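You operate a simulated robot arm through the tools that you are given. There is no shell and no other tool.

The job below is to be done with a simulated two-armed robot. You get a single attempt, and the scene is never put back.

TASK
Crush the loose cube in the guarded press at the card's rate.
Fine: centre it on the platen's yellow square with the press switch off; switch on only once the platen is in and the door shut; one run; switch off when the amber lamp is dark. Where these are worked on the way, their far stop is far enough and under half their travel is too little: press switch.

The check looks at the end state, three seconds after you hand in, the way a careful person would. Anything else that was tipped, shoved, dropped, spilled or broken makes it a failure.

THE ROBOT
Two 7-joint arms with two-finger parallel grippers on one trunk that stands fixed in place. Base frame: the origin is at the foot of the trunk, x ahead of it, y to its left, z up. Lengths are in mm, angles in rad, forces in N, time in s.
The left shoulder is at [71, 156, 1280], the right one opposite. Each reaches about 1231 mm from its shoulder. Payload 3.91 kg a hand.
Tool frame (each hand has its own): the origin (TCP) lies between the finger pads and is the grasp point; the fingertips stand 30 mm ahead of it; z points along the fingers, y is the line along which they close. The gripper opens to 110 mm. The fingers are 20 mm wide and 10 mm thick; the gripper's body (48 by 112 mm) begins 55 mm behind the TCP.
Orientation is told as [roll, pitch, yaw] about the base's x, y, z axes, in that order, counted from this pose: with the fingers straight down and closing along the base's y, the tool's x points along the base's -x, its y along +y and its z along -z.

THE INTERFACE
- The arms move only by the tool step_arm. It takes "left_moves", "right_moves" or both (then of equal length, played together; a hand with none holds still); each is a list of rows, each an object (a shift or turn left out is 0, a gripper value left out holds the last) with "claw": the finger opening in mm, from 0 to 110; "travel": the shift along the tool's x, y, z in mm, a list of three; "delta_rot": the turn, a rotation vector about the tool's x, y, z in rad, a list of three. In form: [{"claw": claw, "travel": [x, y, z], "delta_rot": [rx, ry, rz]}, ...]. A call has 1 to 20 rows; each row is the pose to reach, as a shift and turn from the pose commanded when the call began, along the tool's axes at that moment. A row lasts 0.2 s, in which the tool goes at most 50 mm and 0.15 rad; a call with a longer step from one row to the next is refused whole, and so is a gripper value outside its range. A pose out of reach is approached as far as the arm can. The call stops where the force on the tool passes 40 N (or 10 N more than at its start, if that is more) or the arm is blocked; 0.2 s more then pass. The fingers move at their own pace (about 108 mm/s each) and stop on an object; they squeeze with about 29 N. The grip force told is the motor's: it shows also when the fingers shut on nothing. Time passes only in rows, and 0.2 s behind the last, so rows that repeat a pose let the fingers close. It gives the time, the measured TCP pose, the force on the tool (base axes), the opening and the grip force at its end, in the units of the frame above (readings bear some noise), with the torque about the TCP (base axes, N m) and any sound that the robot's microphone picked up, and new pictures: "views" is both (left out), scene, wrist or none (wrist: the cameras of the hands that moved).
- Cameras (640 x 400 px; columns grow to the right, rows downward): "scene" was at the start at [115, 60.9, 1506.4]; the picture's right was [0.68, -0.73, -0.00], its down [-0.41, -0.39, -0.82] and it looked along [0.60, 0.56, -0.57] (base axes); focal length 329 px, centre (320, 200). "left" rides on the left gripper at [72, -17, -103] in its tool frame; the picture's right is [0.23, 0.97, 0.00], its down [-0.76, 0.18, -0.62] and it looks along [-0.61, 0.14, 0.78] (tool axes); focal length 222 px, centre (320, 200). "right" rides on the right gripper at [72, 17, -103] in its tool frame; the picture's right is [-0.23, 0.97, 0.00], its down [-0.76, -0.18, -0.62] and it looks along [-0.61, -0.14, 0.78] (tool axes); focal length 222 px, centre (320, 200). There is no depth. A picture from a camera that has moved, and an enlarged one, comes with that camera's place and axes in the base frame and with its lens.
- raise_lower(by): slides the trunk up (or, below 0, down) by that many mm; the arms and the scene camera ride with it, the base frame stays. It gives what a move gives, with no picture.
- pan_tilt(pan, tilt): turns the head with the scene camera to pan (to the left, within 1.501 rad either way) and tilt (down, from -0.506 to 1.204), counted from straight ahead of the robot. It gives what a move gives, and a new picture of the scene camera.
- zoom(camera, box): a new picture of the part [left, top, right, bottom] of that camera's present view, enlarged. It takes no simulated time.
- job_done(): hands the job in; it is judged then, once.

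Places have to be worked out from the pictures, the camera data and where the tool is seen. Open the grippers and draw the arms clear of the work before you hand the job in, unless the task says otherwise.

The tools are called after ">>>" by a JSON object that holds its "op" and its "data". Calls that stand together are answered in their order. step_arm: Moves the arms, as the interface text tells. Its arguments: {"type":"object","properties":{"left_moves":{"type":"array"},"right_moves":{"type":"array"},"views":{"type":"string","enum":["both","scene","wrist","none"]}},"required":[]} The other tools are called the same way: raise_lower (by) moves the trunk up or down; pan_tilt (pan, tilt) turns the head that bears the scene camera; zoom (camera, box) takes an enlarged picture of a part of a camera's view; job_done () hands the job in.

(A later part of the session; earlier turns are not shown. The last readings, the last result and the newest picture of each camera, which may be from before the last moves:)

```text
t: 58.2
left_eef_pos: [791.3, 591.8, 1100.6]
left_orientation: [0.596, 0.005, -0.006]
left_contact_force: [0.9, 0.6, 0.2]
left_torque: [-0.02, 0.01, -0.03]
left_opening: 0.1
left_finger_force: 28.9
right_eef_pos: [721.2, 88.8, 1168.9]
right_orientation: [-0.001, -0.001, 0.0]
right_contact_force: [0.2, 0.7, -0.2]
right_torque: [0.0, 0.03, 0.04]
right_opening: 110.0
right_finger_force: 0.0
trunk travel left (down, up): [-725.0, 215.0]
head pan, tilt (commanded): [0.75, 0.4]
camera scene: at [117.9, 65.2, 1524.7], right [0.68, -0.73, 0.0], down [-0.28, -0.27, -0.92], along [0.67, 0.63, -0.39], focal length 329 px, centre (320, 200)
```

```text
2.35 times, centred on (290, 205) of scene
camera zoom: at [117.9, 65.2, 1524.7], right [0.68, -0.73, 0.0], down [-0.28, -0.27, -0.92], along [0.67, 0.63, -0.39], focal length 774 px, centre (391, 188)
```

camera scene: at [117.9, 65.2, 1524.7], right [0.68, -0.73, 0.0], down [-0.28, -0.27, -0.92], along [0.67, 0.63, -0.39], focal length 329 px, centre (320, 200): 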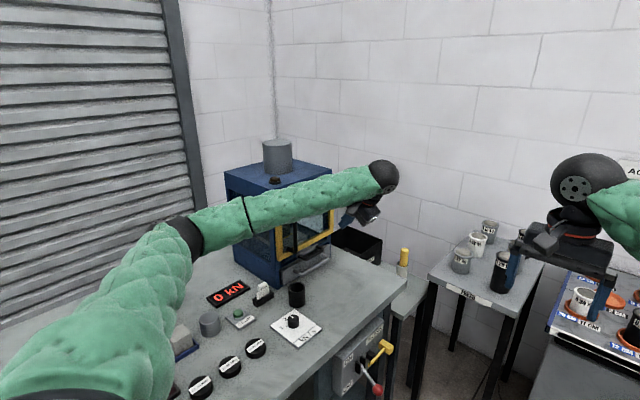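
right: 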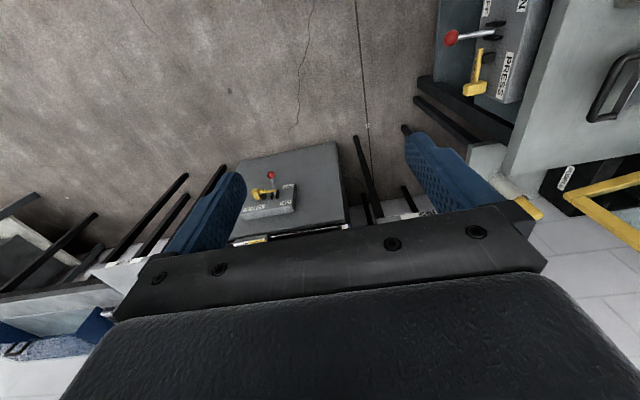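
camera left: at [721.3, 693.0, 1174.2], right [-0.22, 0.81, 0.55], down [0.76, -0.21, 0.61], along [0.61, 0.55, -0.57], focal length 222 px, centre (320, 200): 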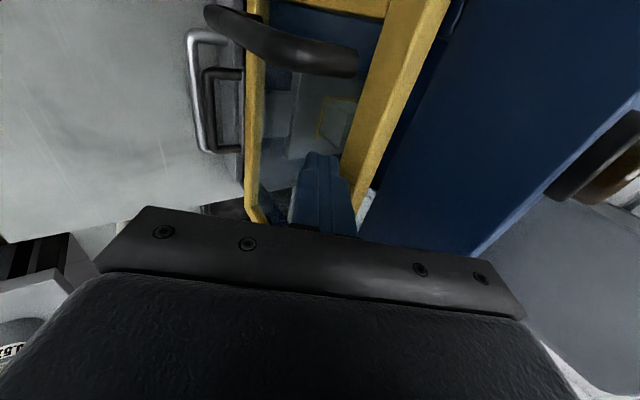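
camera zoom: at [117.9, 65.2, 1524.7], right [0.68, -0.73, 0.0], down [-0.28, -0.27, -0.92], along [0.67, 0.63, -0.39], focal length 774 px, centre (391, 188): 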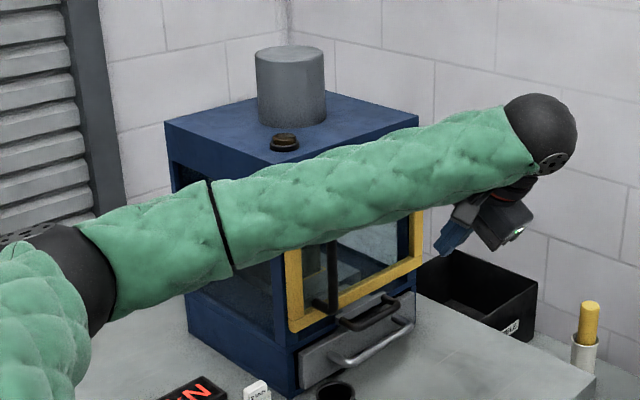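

The door stays shut. I move toward a point in front of the bench above the switch, easing the tilt to 0.4.

>>> {"op": "step_arm", "data": {"left_moves": [{"claw": 0, "travel": [6, -40, -3]}, {"claw": 0, "travel": [12, -80, -6], "delta_rot": [0.05, 0, 0]}, {"claw": 0, "travel": [18, -120, -8], "delta_rot": [0.1, 0, 0]}, {"claw": 0, "travel": [25, -160, -11], "delta_rot": [0.15, 0, 0]}, {"claw": 0, "travel": [31, -198.5, -13.7], "delta_rot": [0.195, 0, 0]}, {"claw": 0, "travel": [31, -198.5, -13.7], "delta_rot": [0.195, 0, 0]}], "views": "none"}}

>>> {"op": "step_arm", "data": {"left_moves": [{"claw": 60, "delta_rot": [0, 0, -0.14]}, {"delta_rot": [0, 0, -0.28]}, {"delta_rot": [0, 0, -0.42]}, {"delta_rot": [0, 0, -0.56]}, {"delta_rot": [0, 0, -0.7]}, {"delta_rot": [0, 0, -0.84]}, {"delta_rot": [0, 0, -0.98]}, {"delta_rot": [0, 0, -1.12]}, {"delta_rot": [0, 0, -1.26]}, {"delta_rot": [0, 0, -1.4]}, {"delta_rot": [0, 0, -1.54]}, {"delta_rot": [0, 0, -1.57]}, {"delta_rot": [0, 0, -1.57]}], "views": "both"}}

```text
t: 59.6
left_eef_pos: [759.6, 415.4, 998.1]
left_orientation: [0.399, 0.004, -0.006]
left_contact_force: [0.6, -0.8, -0.9]
left_torque: [0.01, -0.01, -0.01]
left_opening: 0.3
left_finger_force: 28.6
right_eef_pos: [721.4, 87.8, 1169.8]
right_orientation: [-0.001, 0.0, -0.003]
right_contact_force: [0.0, -0.2, 0.5]
right_torque: [0.02, 0.0, 0.0]
right_opening: 109.9
right_finger_force: 0.0
trunk travel left (down, up): [-725.0, 215.0]
head pan, tilt (commanded): [0.75, 0.4]
```

```text
t: 62.4
left_eef_pos: [758.4, 415.3, 1001.5]
left_orientation: [0.004, -0.402, 1.563]
left_contact_force: [-0.8, 0.2, 0.1]
left_torque: [0.03, 0.01, 0.0]
left_opening: 59.9
left_finger_force: 0.1
right_eef_pos: [721.6, 87.5, 1170.1]
right_orientation: [-0.002, 0.0, -0.001]
right_contact_force: [0.9, -0.4, -0.1]
right_torque: [0.01, 0.0, 0.0]
right_opening: 109.9
right_finger_force: 0.2
trunk travel left (down, up): [-725.0, 215.0]
head pan, tilt (commanded): [0.75, 0.4]
camera scene: at [118.4, 63.8, 1524.7], right [0.68, -0.73, 0.0], down [-0.29, -0.27, -0.92], along [0.67, 0.63, -0.39], focal length 329 px, centre (320, 200)
camera left: at [777.2, 309.4, 1067.8], right [-0.98, -0.2, -0.08], down [-0.17, 0.46, 0.87], along [-0.14, 0.86, -0.48], focal length 222 px, centre (320, 200)
```

scene: 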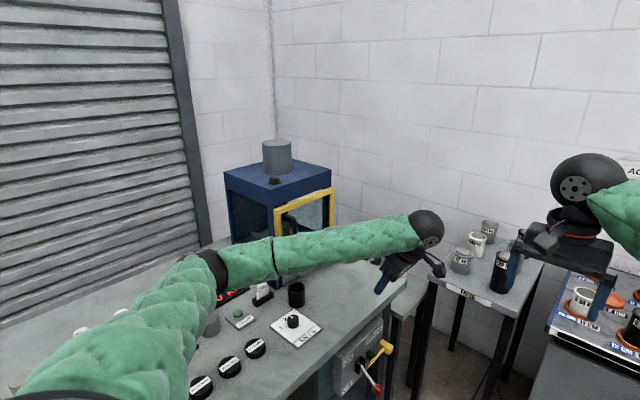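
left: 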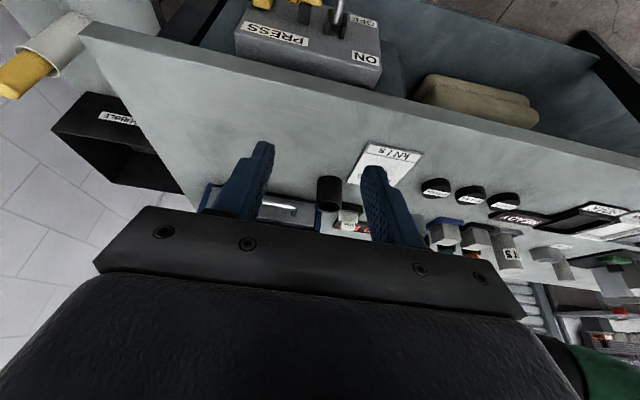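

The camera is now upside-down but shows the PRESS panel ahead and below. I descend in front of the bench, staying back at y≈360, to view the lever closely.

>>> {"op": "step_arm", "data": {"left_moves": [{"claw": 60, "travel": [27, 0.5, 39.5]}, {"travel": [53, 1, 79]}, {"travel": [80, 1.5, 118.5]}, {"travel": [107, 2, 158]}, {"travel": [133, 2.5, 198]}, {"travel": [160, 3, 237.4]}, {"travel": [160, 3, 237.4]}], "views": "both"}}

>>> {"op": "zoom", "data": {"camera": "left", "box": [180, 60, 480, 240]}}

```text
t: 64.0
left_eef_pos: [752.0, 355.1, 724.6]
left_orientation: [0.004, -0.411, 1.562]
left_contact_force: [-0.1, 0.1, -0.1]
left_torque: [0.04, -0.01, -0.01]
left_opening: 59.9
left_finger_force: 0.1
right_eef_pos: [716.8, 74.4, 1172.9]
right_orientation: [0.01, -0.004, -0.002]
right_contact_force: [-0.2, 0.2, 0.4]
right_torque: [-0.01, 0.03, -0.02]
right_opening: 110.4
right_finger_force: 0.0
trunk travel left (down, up): [-725.0, 215.0]
head pan, tilt (commanded): [0.75, 0.4]
camera scene: at [113.0, 46.2, 1525.6], right [0.68, -0.73, -0.01], down [-0.28, -0.26, -0.92], along [0.67, 0.63, -0.38], focal length 329 px, centre (320, 200)
camera left: at [768.7, 247.6, 789.5], right [-0.98, -0.2, -0.09], down [-0.17, 0.45, 0.88], along [-0.14, 0.87, -0.47], focal length 222 px, centre (320, 200)
```

scene: 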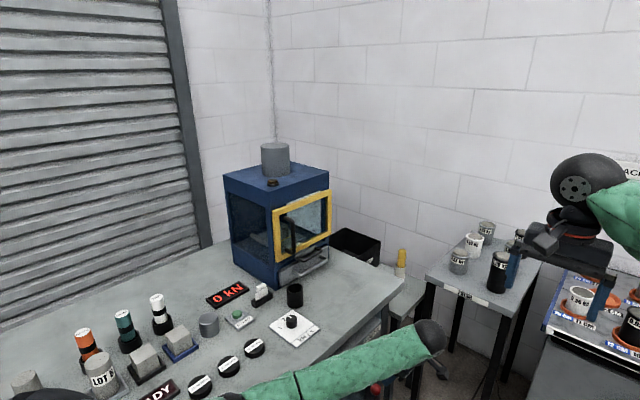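
left: 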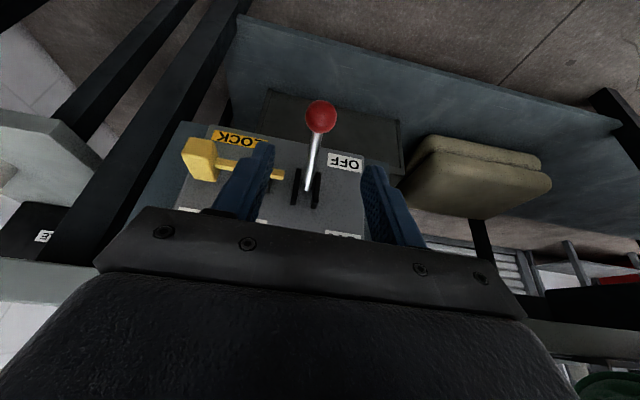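

```text
2.13 times, centred on (330, 150) of left
camera zoom: at [768.7, 247.6, 789.5], right [-0.98, -0.2, -0.09], down [-0.17, 0.45, 0.88], along [-0.14, 0.87, -0.47], focal length 474 px, centre (299, 307)
```

zoom: 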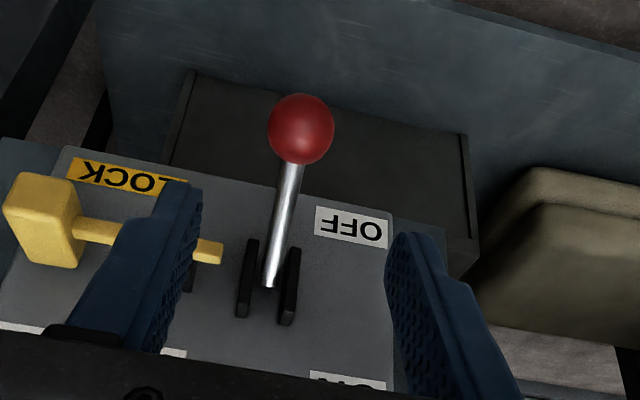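

The right hand and scene camera readings shifted by about 15 mm, which suggests my left arm is leaning on something. I turn the head to see the elbow and forearm.

>>> {"op": "pan_tilt", "data": {"pan": 0.75, "tilt": 0.95}}

```text
t: 65.0
left_eef_pos: [751.5, 354.1, 724.0]
left_orientation: [0.006, -0.41, 1.56]
left_contact_force: [-0.2, 0.2, -0.8]
left_torque: [-0.03, 0.03, -0.03]
left_opening: 60.2
left_finger_force: 0.1
right_eef_pos: [716.8, 76.1, 1174.1]
right_orientation: [0.011, -0.003, -0.002]
right_contact_force: [1.0, 0.8, -0.8]
right_torque: [0.01, 0.01, -0.01]
right_opening: 109.8
right_finger_force: 0.2
trunk travel left (down, up): [-725.0, 215.0]
head pan, tilt (commanded): [0.75, 0.949]
camera scene: at [98.4, 33.3, 1478.8], right [0.68, -0.73, -0.01], down [-0.59, -0.55, -0.59], along [0.43, 0.41, -0.81], focal length 329 px, centre (320, 200)
```

scene: 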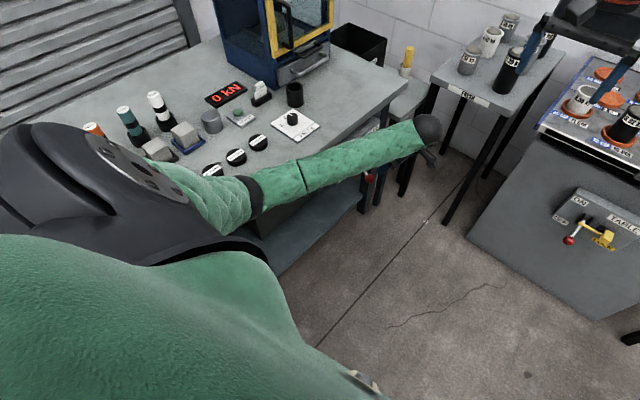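

The forearm runs along the front of the bench. I zoom in to see if it touches the bench edge.

>>> {"op": "zoom", "data": {"camera": "scene", "box": [190, 100, 450, 290]}}

>>> {"op": "pan_tilt", "data": {"pan": 1.1, "tilt": 1.1}}

```text
2.11 times, centred on (320, 195) of scene
camera zoom: at [98.4, 33.3, 1478.8], right [0.68, -0.73, -0.01], down [-0.59, -0.55, -0.59], along [0.43, 0.41, -0.81], focal length 693 px, centre (320, 210)
```

zoom: 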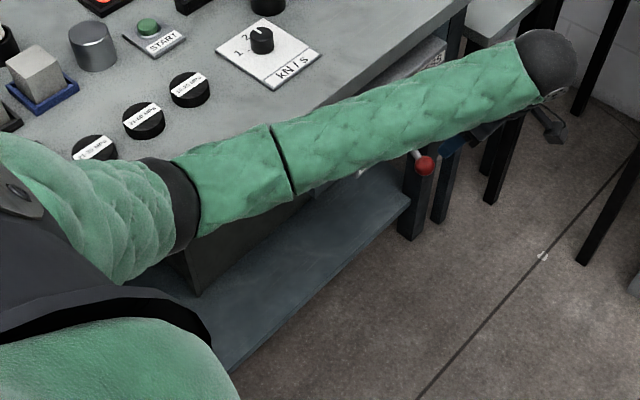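

```text
t: 65.8
left_eef_pos: [751.7, 354.8, 724.9]
left_orientation: [0.003, -0.41, 1.559]
left_contact_force: [0.2, 1.1, 0.4]
left_torque: [0.02, 0.03, 0.0]
left_opening: 59.7
left_finger_force: 0.1
right_eef_pos: [717.0, 75.0, 1174.0]
right_orientation: [0.011, -0.004, 0.0]
right_contact_force: [0.8, 0.9, -0.4]
right_torque: [-0.02, -0.04, 0.02]
right_opening: 109.9
right_finger_force: 0.1
trunk travel left (down, up): [-725.0, 215.0]
head pan, tilt (commanded): [1.1, 1.1]
camera scene: at [73.8, 40.5, 1468.7], right [0.89, -0.45, 0.0], down [-0.4, -0.79, -0.46], along [0.21, 0.41, -0.89], focal length 329 px, centre (320, 200)
```

scene: 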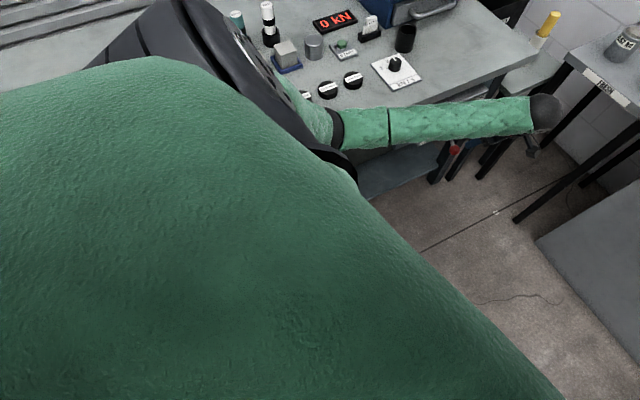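

The left elbow seems to be bearing on the bench edge. Raising the trunk lifts the shoulder and elbow clear, so I raise it by 200 mm.

>>> {"op": "raise_lower", "data": {"by": 200}}

>>> {"op": "pan_tilt", "data": {"pan": 0.75, "tilt": 0.8}}

```text
t: 68.0
left_eef_pos: [754.5, 364.8, 916.5]
left_orientation: [0.008, -0.403, 1.562]
left_contact_force: [0.5, 0.1, 0.7]
left_torque: [0.01, 0.03, -0.04]
left_opening: 59.8
left_finger_force: 0.1
right_eef_pos: [721.8, 88.0, 1368.5]
right_orientation: [-0.002, 0.0, -0.003]
right_contact_force: [-0.3, 0.7, 0.1]
right_torque: [0.01, 0.02, 0.0]
right_opening: 110.0
right_finger_force: 0.1
trunk travel left (down, up): [-925.0, 15.0]
head pan, tilt (commanded): [1.1, 1.1]
```

```text
t: 68.8
left_eef_pos: [753.9, 362.9, 917.3]
left_orientation: [0.008, -0.4, 1.56]
left_contact_force: [-0.1, -0.5, -0.1]
left_torque: [-0.02, 0.0, 0.0]
left_opening: 60.0
left_finger_force: 0.0
right_eef_pos: [721.0, 86.4, 1371.3]
right_orientation: [0.0, 0.0, -0.001]
right_contact_force: [0.4, -0.6, -0.3]
right_torque: [0.0, 0.03, 0.02]
right_opening: 109.7
right_finger_force: 0.0
trunk travel left (down, up): [-925.0, 15.0]
head pan, tilt (commanded): [0.75, 0.799]
camera scene: at [109.5, 55.4, 1689.6], right [0.68, -0.73, 0.0], down [-0.52, -0.49, -0.7], along [0.51, 0.48, -0.72], focal length 329 px, centre (320, 200)
```

scene: 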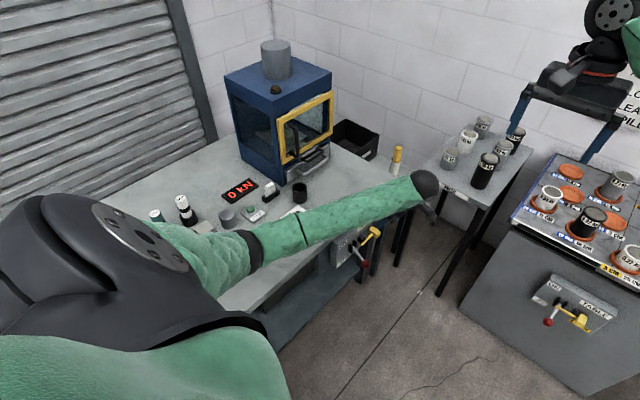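

Readings are back to normal, so the contact is relieved. From the shifted trunk I lower the left hand again in front of the red knob (at about (751, 417, 594)), to a pre-grasp 60 mm back along the fingers.

>>> {"op": "step_arm", "data": {"left_moves": [{"claw": 62, "travel": [13, 0.3, 43]}, {"travel": [26, 0.7, 86]}, {"travel": [39, 1, 129]}, {"travel": [52, 1.3, 172]}, {"travel": [64, 1.7, 215]}, {"travel": [76.6, 2, 258.5]}, {"travel": [76.6, 2, 258.5]}], "views": "both"}}

>>> {"op": "zoom", "data": {"camera": "left", "box": [180, 40, 480, 240]}}

```text
t: 70.4
left_eef_pos: [752.7, 392.5, 649.1]
left_orientation: [0.006, -0.402, 1.56]
left_contact_force: [-1.0, -1.0, 0.2]
left_torque: [-0.03, -0.02, 0.0]
left_opening: 62.2
left_finger_force: 0.1
right_eef_pos: [720.2, 87.3, 1370.0]
right_orientation: [0.0, 0.0, 0.0]
right_contact_force: [-0.1, -0.4, 0.1]
right_torque: [-0.03, -0.03, 0.01]
right_opening: 110.0
right_finger_force: 0.0
trunk travel left (down, up): [-925.0, 15.0]
head pan, tilt (commanded): [0.75, 0.799]
camera scene: at [109.0, 55.6, 1689.7], right [0.68, -0.73, 0.0], down [-0.52, -0.49, -0.7], along [0.51, 0.48, -0.72], focal length 329 px, centre (320, 200)
camera left: at [769.3, 285.6, 715.8], right [-0.98, -0.2, -0.08], down [-0.17, 0.46, 0.87], along [-0.14, 0.87, -0.48], focal length 222 px, centre (320, 200)
```

scene: 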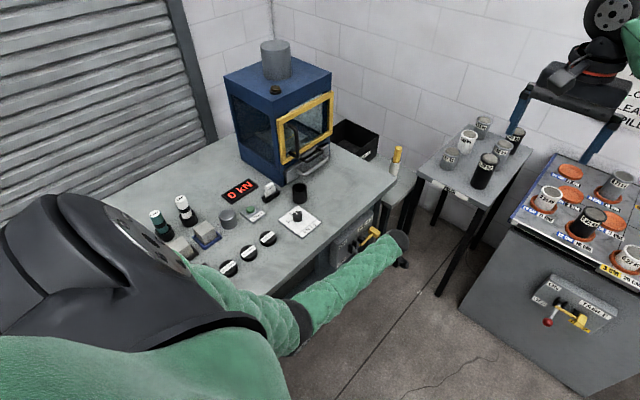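
left: 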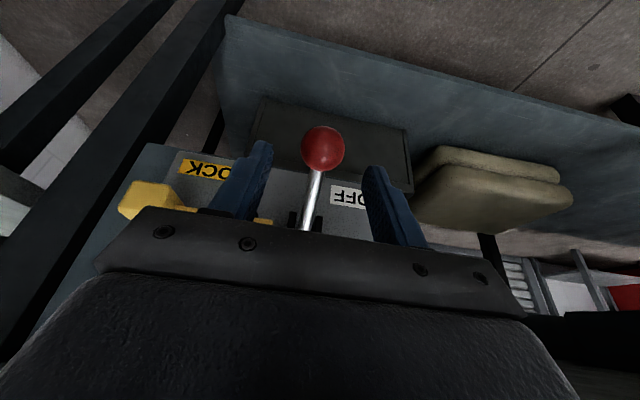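

```text
2.00 times, centred on (330, 140) of left
camera zoom: at [769.3, 285.6, 715.8], right [-0.98, -0.2, -0.08], down [-0.17, 0.46, 0.87], along [-0.14, 0.87, -0.48], focal length 444 px, centre (300, 320)
```

zoom: 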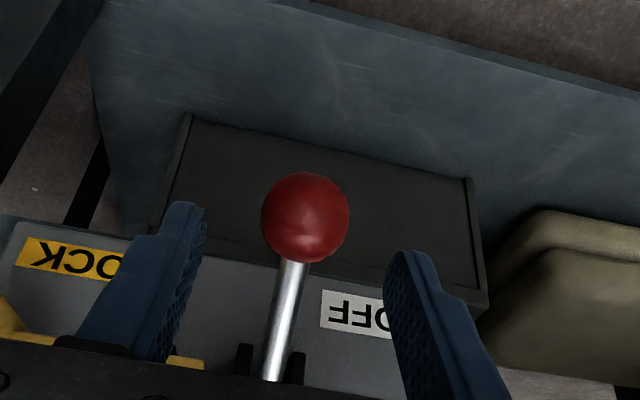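

The knob is dead ahead: about 56–60 mm along the fingers and 2 mm to tool +y. I advance so it lies between the pads and close on it.

>>> {"op": "step_arm", "data": {"left_moves": [{"claw": 62, "travel": [-0.5, 1, 20]}, {"travel": [-1, 2, 40]}, {"travel": [-1.5, 2.3, 56]}, {"travel": [-1.5, 2.3, 56]}, {"claw": 0, "travel": [-1.5, 2.3, 56]}, {"claw": 0, "travel": [-1.5, 2.3, 56]}, {"claw": 0, "travel": [-1.5, 2.3, 56]}], "views": "wrist"}}

>>> {"op": "zoom", "data": {"camera": "left", "box": [220, 80, 420, 240]}}

```text
t: 72.0
left_eef_pos: [750.3, 418.1, 598.8]
left_orientation: [0.004, -0.402, 1.56]
left_contact_force: [18.3, -0.8, 2.5]
left_torque: [0.38, -0.01, 0.04]
left_opening: 32.7
left_finger_force: 45.3
right_eef_pos: [723.6, 87.3, 1368.6]
right_orientation: [0.001, -0.001, -0.001]
right_contact_force: [-1.0, 0.4, 0.8]
right_torque: [0.01, -0.01, -0.01]
right_opening: 109.9
right_finger_force: 0.0
trunk travel left (down, up): [-925.0, 15.0]
head pan, tilt (commanded): [0.75, 0.799]
camera left: at [767.0, 311.1, 665.7], right [-0.98, -0.2, -0.08], down [-0.17, 0.46, 0.87], along [-0.14, 0.87, -0.48], focal length 222 px, centre (320, 200)
```

left: 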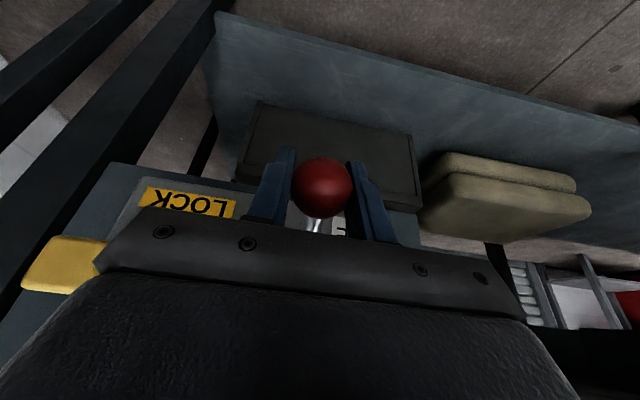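

```text
2.50 times, centred on (320, 160) of left
camera zoom: at [767.0, 311.1, 665.7], right [-0.98, -0.2, -0.08], down [-0.17, 0.46, 0.87], along [-0.14, 0.87, -0.48], focal length 555 px, centre (320, 300)
```

zoom: 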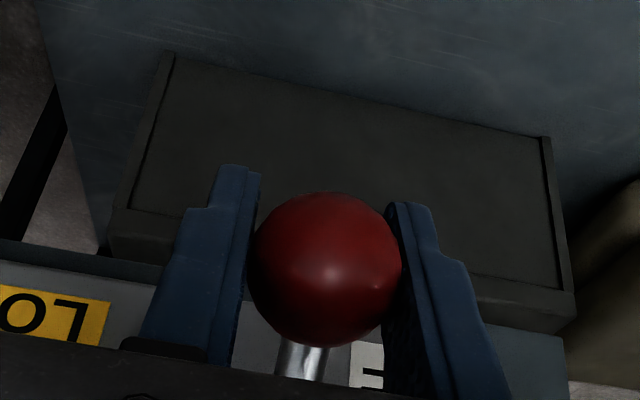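

The knob is held (32.7 mm), with a slight sideways load of 18 N that I relieve by 1.5 mm. I then swing the lever upward along its arc to about mid-travel, checking how it behaves.

>>> {"op": "step_arm", "data": {"left_moves": [{"claw": 0, "travel": [0, -1.5, 0]}, {"claw": 0, "travel": [3.5, -1.7, -11.7]}, {"claw": 0, "travel": [5.3, -1.7, -22]}, {"claw": 0, "travel": [6, -1.7, -30.7]}, {"claw": 0, "travel": [6, -1.7, -39.4]}, {"claw": 0, "travel": [5.2, -1.7, -48.1]}, {"claw": 0, "travel": [3.6, -1.7, -56.7]}], "views": "both"}}

>>> {"op": "zoom", "data": {"camera": "left", "box": [220, 80, 420, 240]}}

>>> {"op": "zoom", "data": {"camera": "scene", "box": [310, 190, 430, 290]}}

```text
t: 73.6
left_eef_pos: [750.3, 390.9, 648.2]
left_orientation: [0.012, -0.4, 1.558]
left_contact_force: [-9.0, 8.4, -13.7]
left_torque: [-1.1, 0.04, 0.05]
left_opening: 33.3
left_finger_force: 45.1
right_eef_pos: [722.4, 88.6, 1369.3]
right_orientation: [-0.004, 0.001, -0.002]
right_contact_force: [-0.4, 0.8, -0.1]
right_torque: [0.0, 0.0, 0.03]
right_opening: 109.9
right_finger_force: 0.0
trunk travel left (down, up): [-925.0, 15.0]
head pan, tilt (commanded): [0.75, 0.799]
camera scene: at [110.5, 56.9, 1689.5], right [0.68, -0.73, 0.0], down [-0.53, -0.49, -0.7], along [0.51, 0.47, -0.72], focal length 329 px, centre (320, 200)
camera left: at [767.5, 285.1, 715.6], right [-0.98, -0.2, -0.08], down [-0.17, 0.46, 0.87], along [-0.14, 0.86, -0.48], focal length 222 px, centre (320, 200)
```

scene: 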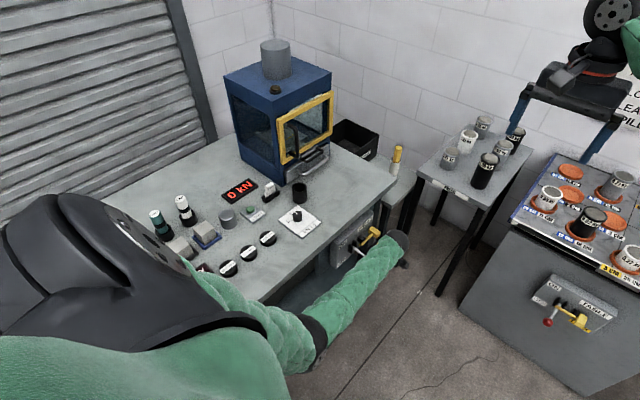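
left: 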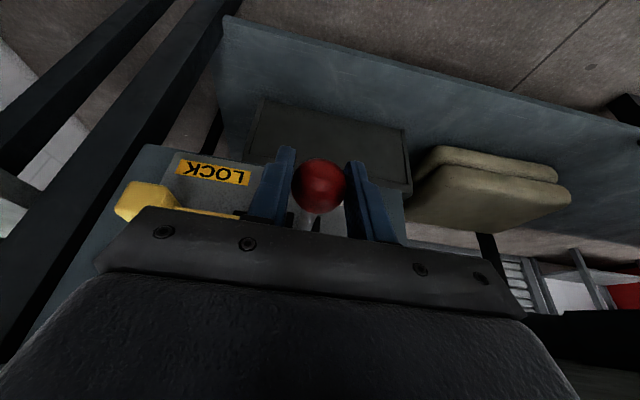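

```text
2.50 times, centred on (320, 160) of left
camera zoom: at [767.5, 285.1, 715.6], right [-0.98, -0.2, -0.08], down [-0.17, 0.46, 0.87], along [-0.14, 0.86, -0.48], focal length 555 px, centre (320, 300)
```

zoom: 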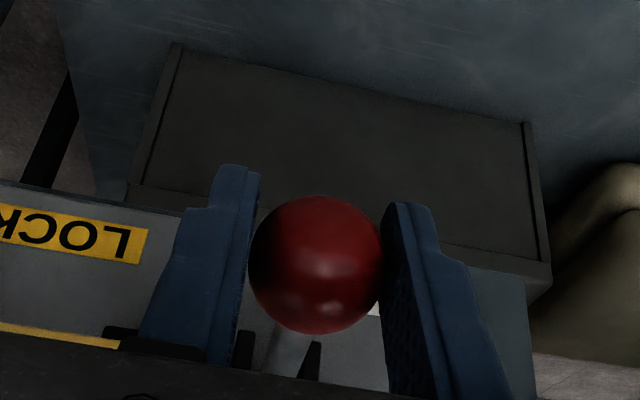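

```text
4.00 times, centred on (370, 240) of scene
camera zoom: at [110.5, 56.9, 1689.5], right [0.68, -0.73, 0.0], down [-0.53, -0.49, -0.7], along [0.51, 0.47, -0.72], focal length 1317 px, centre (120, 40)
```

zoom: 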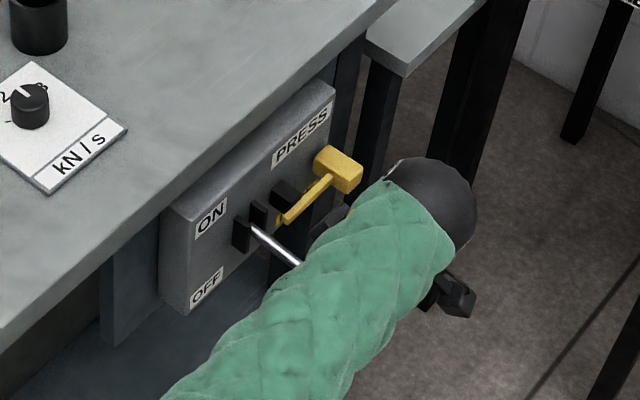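

The lever is following but the ball lags a little toward the tips, so the lever's radius is smaller than assumed (pivot nearer (482, 651)). I continue upward on a tighter arc.

>>> {"op": "step_arm", "data": {"left_moves": [{"claw": 0, "travel": [-6.7, 0.5, -8]}, {"claw": 0, "travel": [-13.3, 0.5, -16.1]}, {"claw": 0, "travel": [-18, 0.5, -22.2]}, {"claw": 0, "travel": [-22.8, 0.5, -28.3]}], "views": "both"}}

>>> {"op": "zoom", "data": {"camera": "left", "box": [220, 80, 420, 240]}}

>>> {"op": "zoom", "data": {"camera": "scene", "box": [310, 190, 430, 290]}}

```text
t: 74.6
left_eef_pos: [750.6, 400.2, 684.0]
left_orientation: [0.007, -0.4, 1.559]
left_contact_force: [-21.7, -18.4, -6.7]
left_torque: [-1.29, 0.21, 0.08]
left_opening: 32.8
left_finger_force: 44.3
right_eef_pos: [720.9, 87.3, 1371.0]
right_orientation: [0.001, 0.001, -0.001]
right_contact_force: [0.6, 0.5, 0.1]
right_torque: [0.02, -0.02, -0.04]
right_opening: 110.1
right_finger_force: 0.0
trunk travel left (down, up): [-925.0, 15.0]
head pan, tilt (commanded): [0.75, 0.799]
camera scene: at [108.6, 54.6, 1689.8], right [0.68, -0.73, 0.0], down [-0.52, -0.49, -0.7], along [0.51, 0.48, -0.72], focal length 329 px, centre (320, 200)
camera left: at [767.3, 293.2, 751.1], right [-0.98, -0.2, -0.08], down [-0.17, 0.46, 0.87], along [-0.14, 0.86, -0.48], focal length 222 px, centre (320, 200)
```

scene: 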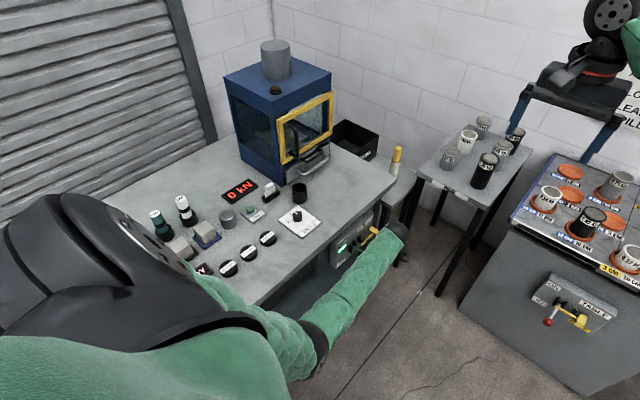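
left: 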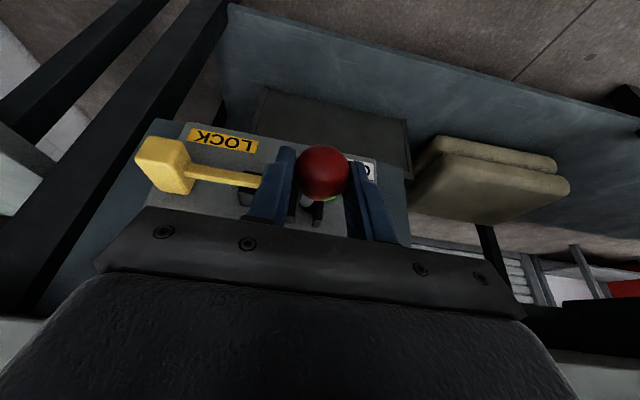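

```text
2.50 times, centred on (320, 160) of left
camera zoom: at [767.3, 293.2, 751.1], right [-0.98, -0.2, -0.08], down [-0.17, 0.46, 0.87], along [-0.14, 0.86, -0.48], focal length 555 px, centre (320, 300)
```

zoom: 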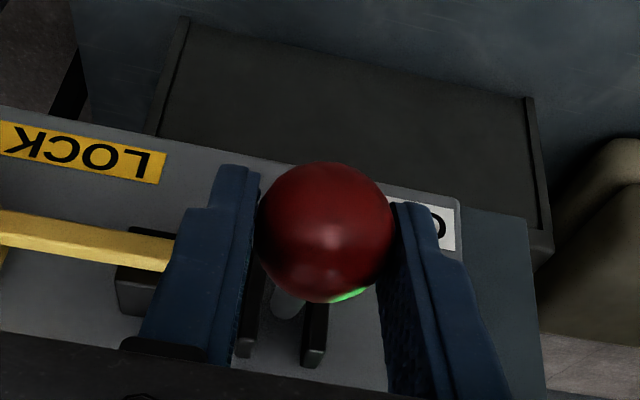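

```text
4.00 times, centred on (370, 240) of scene
camera zoom: at [108.6, 54.6, 1689.8], right [0.68, -0.73, 0.0], down [-0.52, -0.49, -0.7], along [0.51, 0.48, -0.72], focal length 1317 px, centre (120, 40)
```

zoom: 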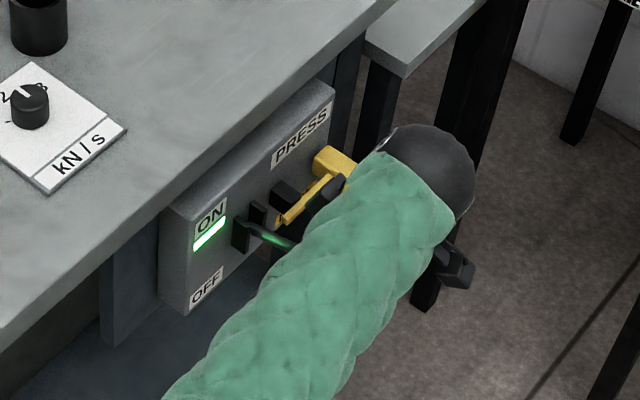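

The green ON light came on, so the switch has passed its threshold. I carry the lever further up toward its far stop, relieving the side load.

>>> {"op": "step_arm", "data": {"left_moves": [{"claw": 0, "travel": [1.4, 1.5, -0.6]}, {"claw": 0, "travel": [-3, 1.5, -6]}, {"claw": 0, "travel": [-7.3, 1.5, -12.1]}, {"claw": 0, "travel": [-13, 1.5, -17.6]}, {"claw": 0, "travel": [-19.6, 1.5, -23.2]}, {"claw": 0, "travel": [-26, 1.5, -27.5]}, {"claw": 0, "travel": [-32.9, 1.5, -31.7]}], "views": "both"}}

>>> {"op": "zoom", "data": {"camera": "left", "box": [220, 80, 420, 240]}}

>>> {"op": "zoom", "data": {"camera": "scene", "box": [310, 190, 430, 290]}}

```text
t: 76.2
left_eef_pos: [749.9, 420.6, 726.7]
left_orientation: [0.007, -0.406, 1.563]
left_contact_force: [1.5, 2.7, -1.0]
left_torque: [-0.18, 0.05, 0.04]
left_opening: 26.9
left_finger_force: 37.6
right_eef_pos: [722.2, 87.0, 1368.9]
right_orientation: [0.001, 0.002, -0.002]
right_contact_force: [0.0, -0.1, -0.2]
right_torque: [0.0, 0.0, 0.01]
right_opening: 110.0
right_finger_force: 0.1
trunk travel left (down, up): [-925.0, 15.0]
head pan, tilt (commanded): [0.75, 0.799]
camera scene: at [112.0, 54.9, 1689.5], right [0.68, -0.73, 0.0], down [-0.53, -0.49, -0.7], along [0.51, 0.48, -0.72], focal length 329 px, centre (320, 200)
camera left: at [767.7, 314.3, 793.0], right [-0.98, -0.2, -0.08], down [-0.17, 0.46, 0.87], along [-0.14, 0.87, -0.48], focal length 222 px, centre (320, 200)
```

scene: 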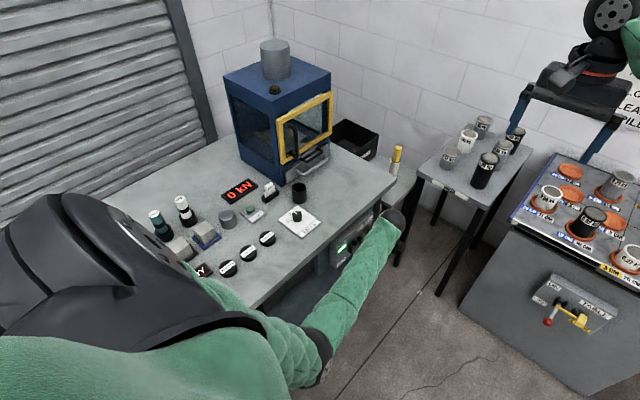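
left: 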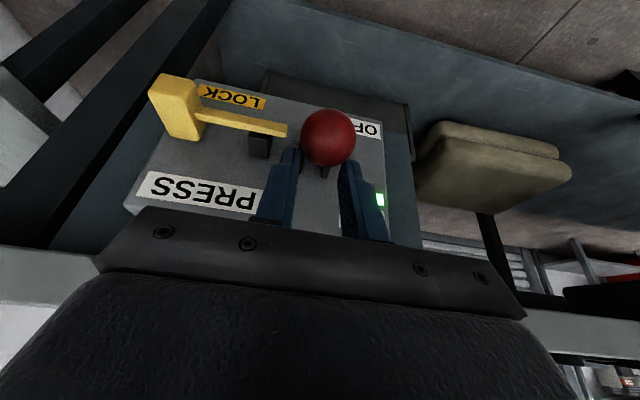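

```text
2.50 times, centred on (320, 160) of left
camera zoom: at [767.7, 314.3, 793.0], right [-0.98, -0.2, -0.08], down [-0.17, 0.46, 0.87], along [-0.14, 0.87, -0.48], focal length 555 px, centre (320, 300)
```

zoom: 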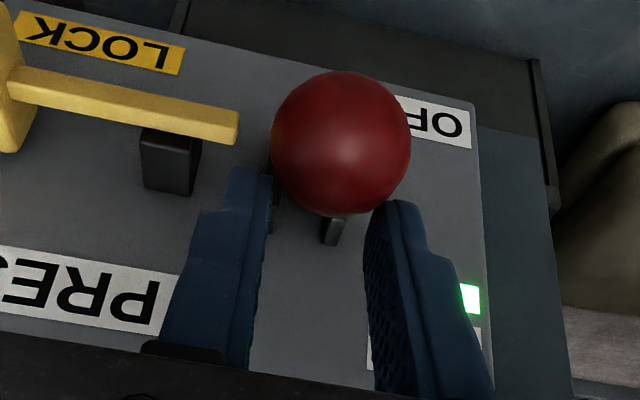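

```text
4.00 times, centred on (370, 240) of scene
camera zoom: at [112.0, 54.9, 1689.5], right [0.68, -0.73, 0.0], down [-0.53, -0.49, -0.7], along [0.51, 0.48, -0.72], focal length 1317 px, centre (120, 40)
```

zoom: 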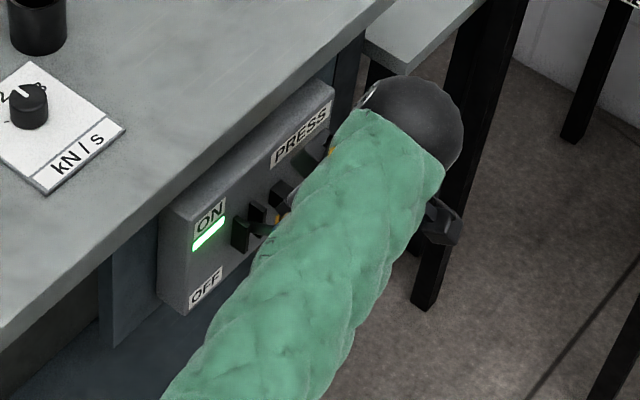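

The green light is on and the lever stands well above half travel (ball near z≈696), having slipped off the fingertips. I open the fingers and check that it stays there.

>>> {"op": "step_arm", "data": {"left_moves": [{"claw": 62}, {"claw": 62}, {"claw": 62}], "views": "wrist"}}

>>> {"op": "zoom", "data": {"camera": "left", "box": [180, 60, 480, 240]}}

```text
t: 77.0
left_eef_pos: [748.7, 421.0, 728.0]
left_orientation: [0.004, -0.402, 1.562]
left_contact_force: [-0.6, 1.3, -1.1]
left_torque: [0.0, 0.01, 0.0]
left_opening: 62.1
left_finger_force: 0.1
right_eef_pos: [719.8, 88.8, 1370.5]
right_orientation: [0.0, 0.002, -0.001]
right_contact_force: [-0.1, -0.6, -0.2]
right_torque: [0.02, -0.06, 0.0]
right_opening: 110.1
right_finger_force: 0.1
trunk travel left (down, up): [-925.0, 15.0]
head pan, tilt (commanded): [0.75, 0.799]
camera left: at [766.1, 313.3, 794.1], right [-0.98, -0.2, -0.08], down [-0.17, 0.46, 0.87], along [-0.14, 0.87, -0.48], focal length 222 px, centre (320, 200)
```

left: 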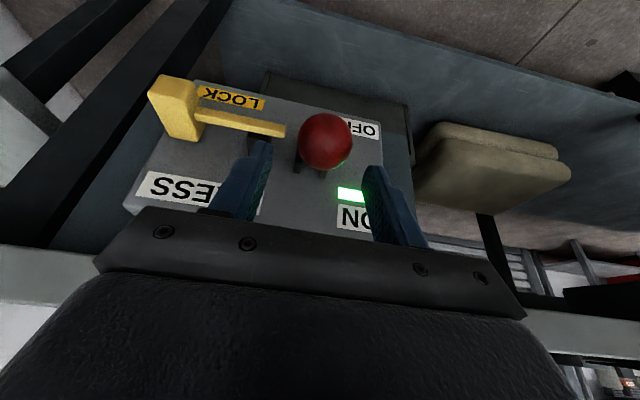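

```text
2.13 times, centred on (330, 150) of left
camera zoom: at [766.1, 313.3, 794.1], right [-0.98, -0.2, -0.08], down [-0.17, 0.46, 0.87], along [-0.14, 0.87, -0.48], focal length 474 px, centre (299, 307)
```

zoom: 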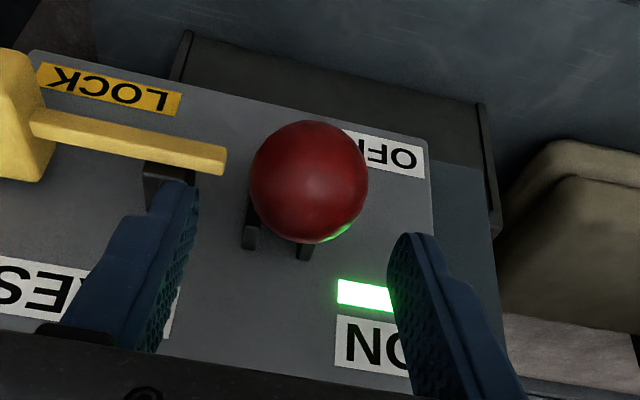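

The switch holds ON. I withdraw the left hand up and away from the lever, heading for the START button at about (526, 786).

>>> {"op": "step_arm", "data": {"left_moves": [{"claw": 62, "travel": [7.5, 0, -46.6]}, {"travel": [10.3, 0, -91.2]}, {"travel": [-8.4, 0, -135.4]}, {"travel": [-31.2, 0, -176.7]}, {"travel": [-58.7, 0, -216.1]}, {"travel": [-90.4, 0, -252.7]}, {"claw": 0, "travel": [-121.4, 0, -287.4]}, {"claw": 0, "travel": [-121.4, 0, -287.4]}], "views": "both"}}

>>> {"op": "zoom", "data": {"camera": "scene", "box": [220, 30, 420, 290]}}

```text
t: 78.8
left_eef_pos: [751.0, 426.1, 1041.3]
left_orientation: [0.006, -0.412, 1.566]
left_contact_force: [0.4, 0.4, -0.5]
left_torque: [-0.04, -0.02, 0.04]
left_opening: 0.0
left_finger_force: 29.1
right_eef_pos: [721.5, 88.0, 1370.4]
right_orientation: [0.0, 0.001, -0.003]
right_contact_force: [0.7, -0.5, 0.1]
right_torque: [-0.04, -0.02, -0.01]
right_opening: 109.9
right_finger_force: 0.1
trunk travel left (down, up): [-925.0, 15.0]
head pan, tilt (commanded): [0.75, 0.799]
camera scene: at [109.7, 55.7, 1689.6], right [0.68, -0.73, 0.0], down [-0.52, -0.49, -0.7], along [0.51, 0.48, -0.72], focal length 329 px, centre (320, 200)
camera left: at [769.7, 319.4, 1106.3], right [-0.97, -0.21, -0.09], down [-0.17, 0.45, 0.88], along [-0.14, 0.87, -0.47], focal length 222 px, centre (320, 200)
```

scene: 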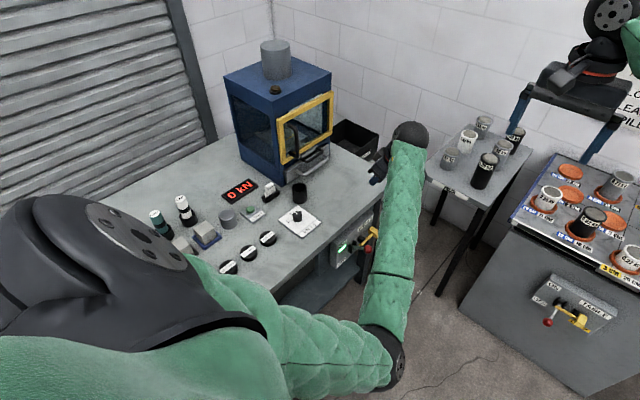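
left: 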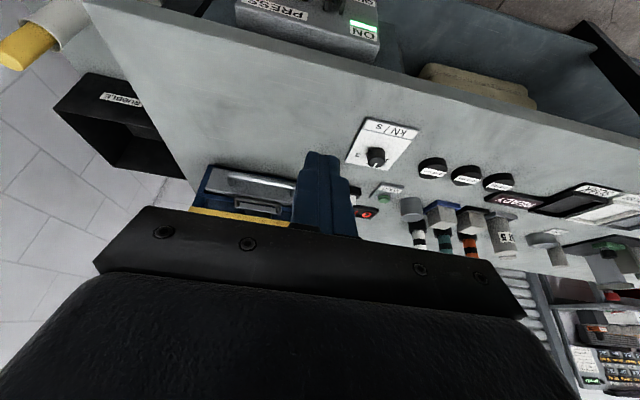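

```text
1.54 times, centred on (320, 160) of scene
camera zoom: at [109.7, 55.7, 1689.6], right [0.68, -0.73, 0.0], down [-0.52, -0.49, -0.7], along [0.51, 0.48, -0.72], focal length 506 px, centre (320, 262)
```

zoom: 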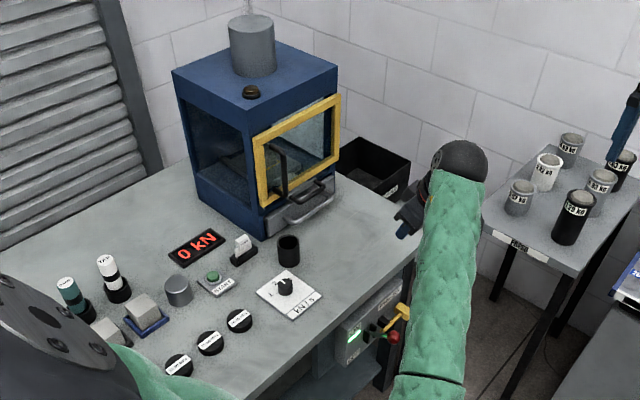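

Everything looks in place; the lamp is dark and the display reads 0 kN. I move the closed fingers across, untilting, to above the START button.

>>> {"op": "step_arm", "data": {"left_moves": [{"claw": 0, "travel": [-36.6, 25, 16], "delta_rot": [0, 0.046, 0]}, {"travel": [-73.3, 50.2, 32], "delta_rot": [0, 0.092, 0]}, {"travel": [-110, 75.3, 48], "delta_rot": [0, 0.137, 0]}, {"travel": [-146.6, 100.4, 64], "delta_rot": [0, 0.183, 0]}, {"travel": [-183.3, 125.6, 80], "delta_rot": [0, 0.229, 0]}, {"travel": [-219.9, 150.7, 96], "delta_rot": [0, 0.275, 0]}, {"travel": [-256.6, 175.8, 112], "delta_rot": [0, 0.32, 0]}, {"travel": [-293.2, 200.9, 128], "delta_rot": [0, 0.366, 0]}, {"travel": [-329.9, 226, 144.1], "delta_rot": [0, 0.412, 0]}, {"travel": [-329.9, 226, 144.1], "delta_rot": [0, 0.412, 0]}], "views": "both"}}

>>> {"op": "zoom", "data": {"camera": "left", "box": [180, 40, 480, 240]}}

```text
t: 81.0
left_eef_pos: [524.4, 781.8, 1036.4]
left_orientation: [0.005, 0.011, 1.563]
left_contact_force: [0.1, -0.2, 0.0]
left_torque: [0.0, 0.0, -0.01]
left_opening: 0.0
left_finger_force: 29.1
right_eef_pos: [723.2, 86.5, 1369.4]
right_orientation: [0.001, 0.002, -0.001]
right_contact_force: [0.5, -0.8, -0.5]
right_torque: [0.02, -0.02, -0.02]
right_opening: 109.9
right_finger_force: 0.0
trunk travel left (down, up): [-925.0, 15.0]
head pan, tilt (commanded): [0.75, 0.799]
camera scene: at [110.2, 54.2, 1689.7], right [0.68, -0.73, 0.0], down [-0.52, -0.49, -0.7], along [0.51, 0.48, -0.72], focal length 329 px, centre (320, 200)
camera left: at [542.7, 710.5, 1140.0], right [-0.98, -0.22, 0.01], down [-0.17, 0.77, 0.62], along [-0.14, 0.6, -0.79], focal length 222 px, centre (320, 200)
```

scene: 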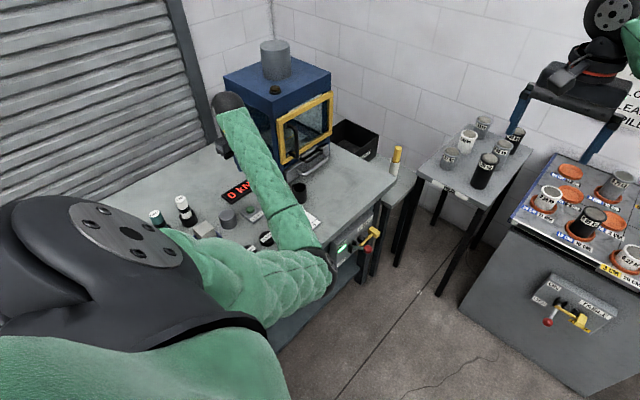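
left: 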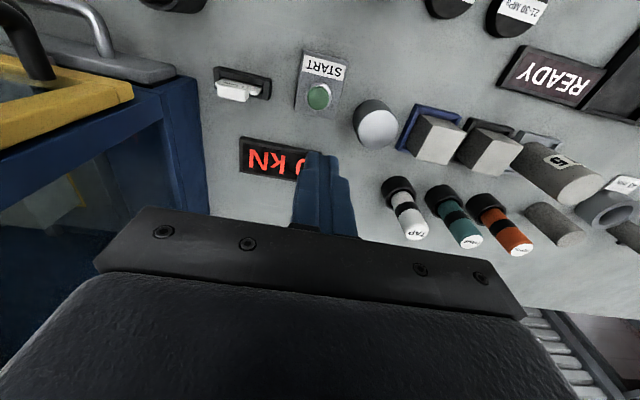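

```text
2.00 times, centred on (330, 140) of left
camera zoom: at [542.7, 710.5, 1140.0], right [-0.98, -0.22, 0.01], down [-0.17, 0.77, 0.62], along [-0.14, 0.6, -0.79], focal length 444 px, centre (300, 320)
```

zoom: 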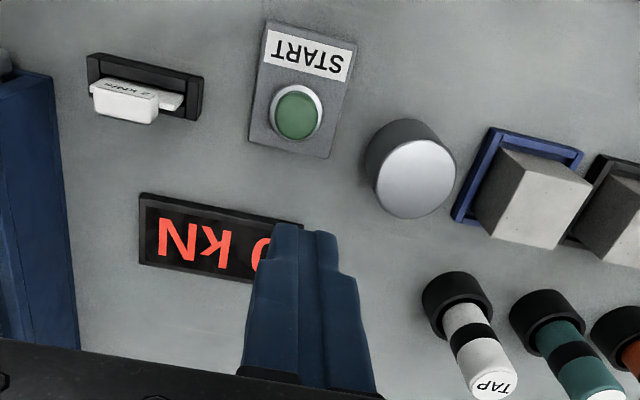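

The START button is confirmed at about (526, 785). I lower the closed fingers to just above it.

>>> {"op": "step_arm", "data": {"left_moves": [{"claw": 0, "travel": [-2, -1, 45]}, {"travel": [-3.3, -1.8, 90]}, {"travel": [-3.3, -1.8, 135]}, {"travel": [-3.3, -1.8, 165]}, {"travel": [-3.3, -1.8, 178]}, {"travel": [-3.3, -1.8, 178]}], "views": "both"}}

>>> {"op": "zoom", "data": {"camera": "left", "box": [220, 60, 420, 220]}}

>>> {"op": "zoom", "data": {"camera": "scene", "box": [200, 90, 330, 260]}}

```text
t: 82.4
left_eef_pos: [528.4, 783.2, 857.0]
left_orientation: [0.006, 0.011, 1.565]
left_contact_force: [-0.4, 0.5, 0.6]
left_torque: [-0.02, 0.01, -0.03]
left_opening: 0.0
left_finger_force: 28.7
right_eef_pos: [720.9, 87.3, 1368.8]
right_orientation: [0.0, 0.0, -0.001]
right_contact_force: [0.1, -0.4, -0.5]
right_torque: [-0.01, -0.01, -0.03]
right_opening: 110.0
right_finger_force: 0.0
trunk travel left (down, up): [-925.0, 15.0]
head pan, tilt (commanded): [0.75, 0.799]
camera scene: at [109.5, 55.6, 1689.7], right [0.68, -0.73, 0.0], down [-0.52, -0.49, -0.7], along [0.51, 0.48, -0.72], focal length 329 px, centre (320, 200)
camera left: at [545.2, 712.9, 961.0], right [-0.98, -0.22, 0.01], down [-0.17, 0.77, 0.62], along [-0.14, 0.6, -0.79], focal length 222 px, centre (320, 200)
```

scene: 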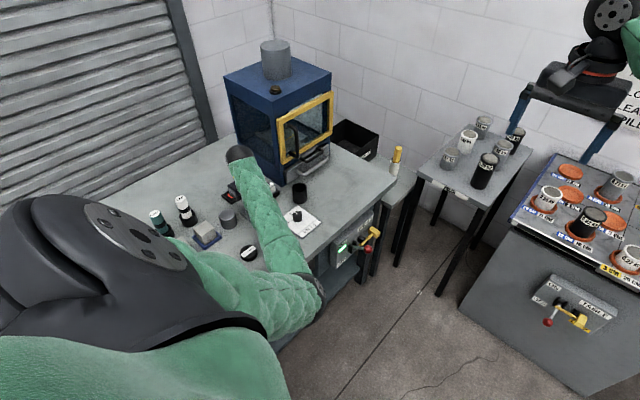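
left: 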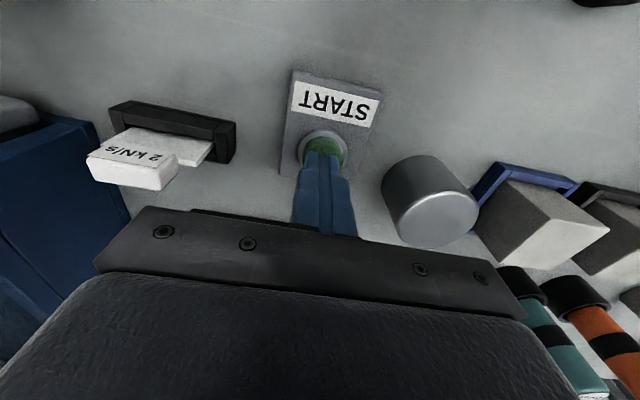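

```text
2.50 times, centred on (320, 140) of left
camera zoom: at [545.2, 712.9, 961.0], right [-0.98, -0.22, 0.01], down [-0.17, 0.77, 0.62], along [-0.14, 0.6, -0.79], focal length 555 px, centre (320, 350)
```

zoom: 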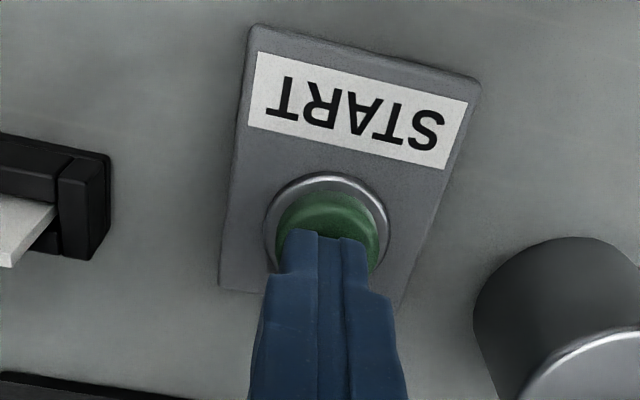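

```text
2.35 times, centred on (265, 175) of scene
camera zoom: at [109.5, 55.6, 1689.7], right [0.68, -0.73, 0.0], down [-0.52, -0.49, -0.7], along [0.51, 0.48, -0.72], focal length 774 px, centre (449, 259)
```

zoom: 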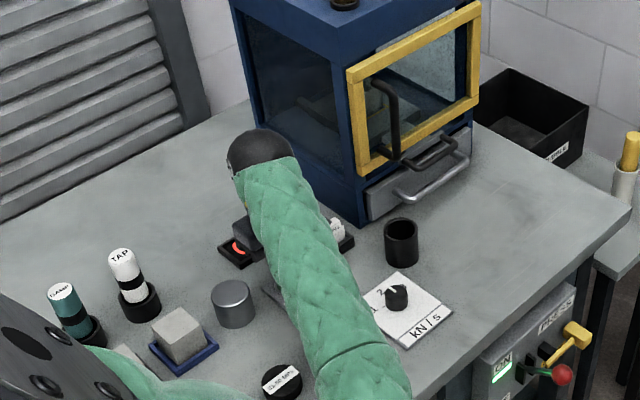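

The fingertip is right over the button. I press down gently in small steps, watching for a click or force.

>>> {"op": "step_arm", "data": {"left_moves": [{"claw": 0, "travel": [-1, 1.5, 6]}, {"travel": [-1, 1.5, 9]}, {"travel": [-1, 1.5, 11]}, {"travel": [-1, 1.5, 13]}, {"travel": [-1, 1.5, 14.5]}], "views": "both"}}

```text
t: 83.6
left_eef_pos: [526.8, 785.5, 844.6]
left_orientation: [0.004, 0.009, 1.563]
left_contact_force: [-3.1, 0.7, 9.4]
left_torque: [0.08, 0.05, 0.02]
left_opening: 0.0
left_finger_force: 28.9
right_eef_pos: [721.4, 87.4, 1370.6]
right_orientation: [0.0, 0.001, -0.003]
right_contact_force: [0.5, 0.1, 0.4]
right_torque: [-0.01, 0.01, 0.01]
right_opening: 110.1
right_finger_force: 0.0
trunk travel left (down, up): [-925.0, 15.0]
head pan, tilt (commanded): [0.75, 0.799]
heard: click
camera scene: at [108.8, 54.8, 1689.9], right [0.68, -0.73, 0.0], down [-0.52, -0.49, -0.7], along [0.51, 0.48, -0.72], focal length 329 px, centre (320, 200)
camera left: at [543.4, 713.4, 948.8], right [-0.98, -0.22, 0.01], down [-0.17, 0.77, 0.62], along [-0.14, 0.6, -0.79], focal length 222 px, centre (320, 200)
```

scene: 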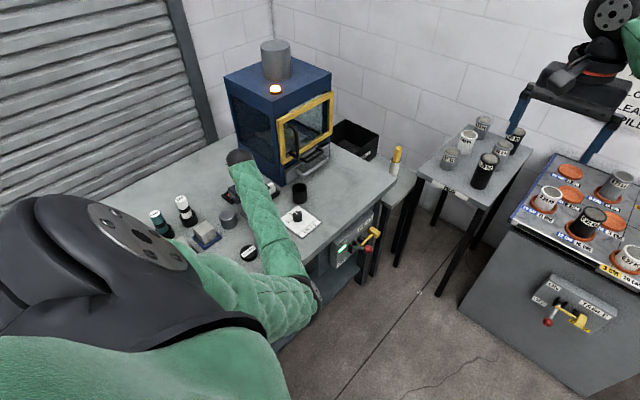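
left: 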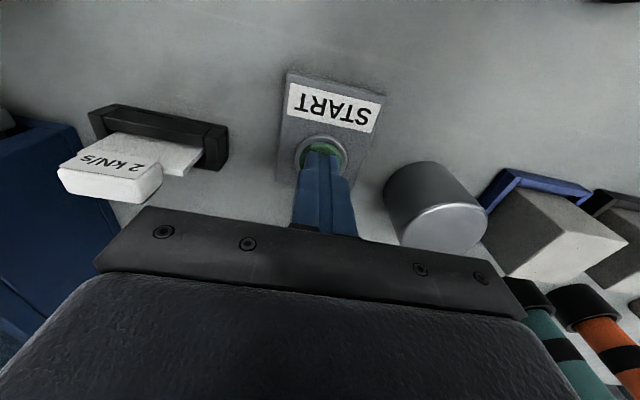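

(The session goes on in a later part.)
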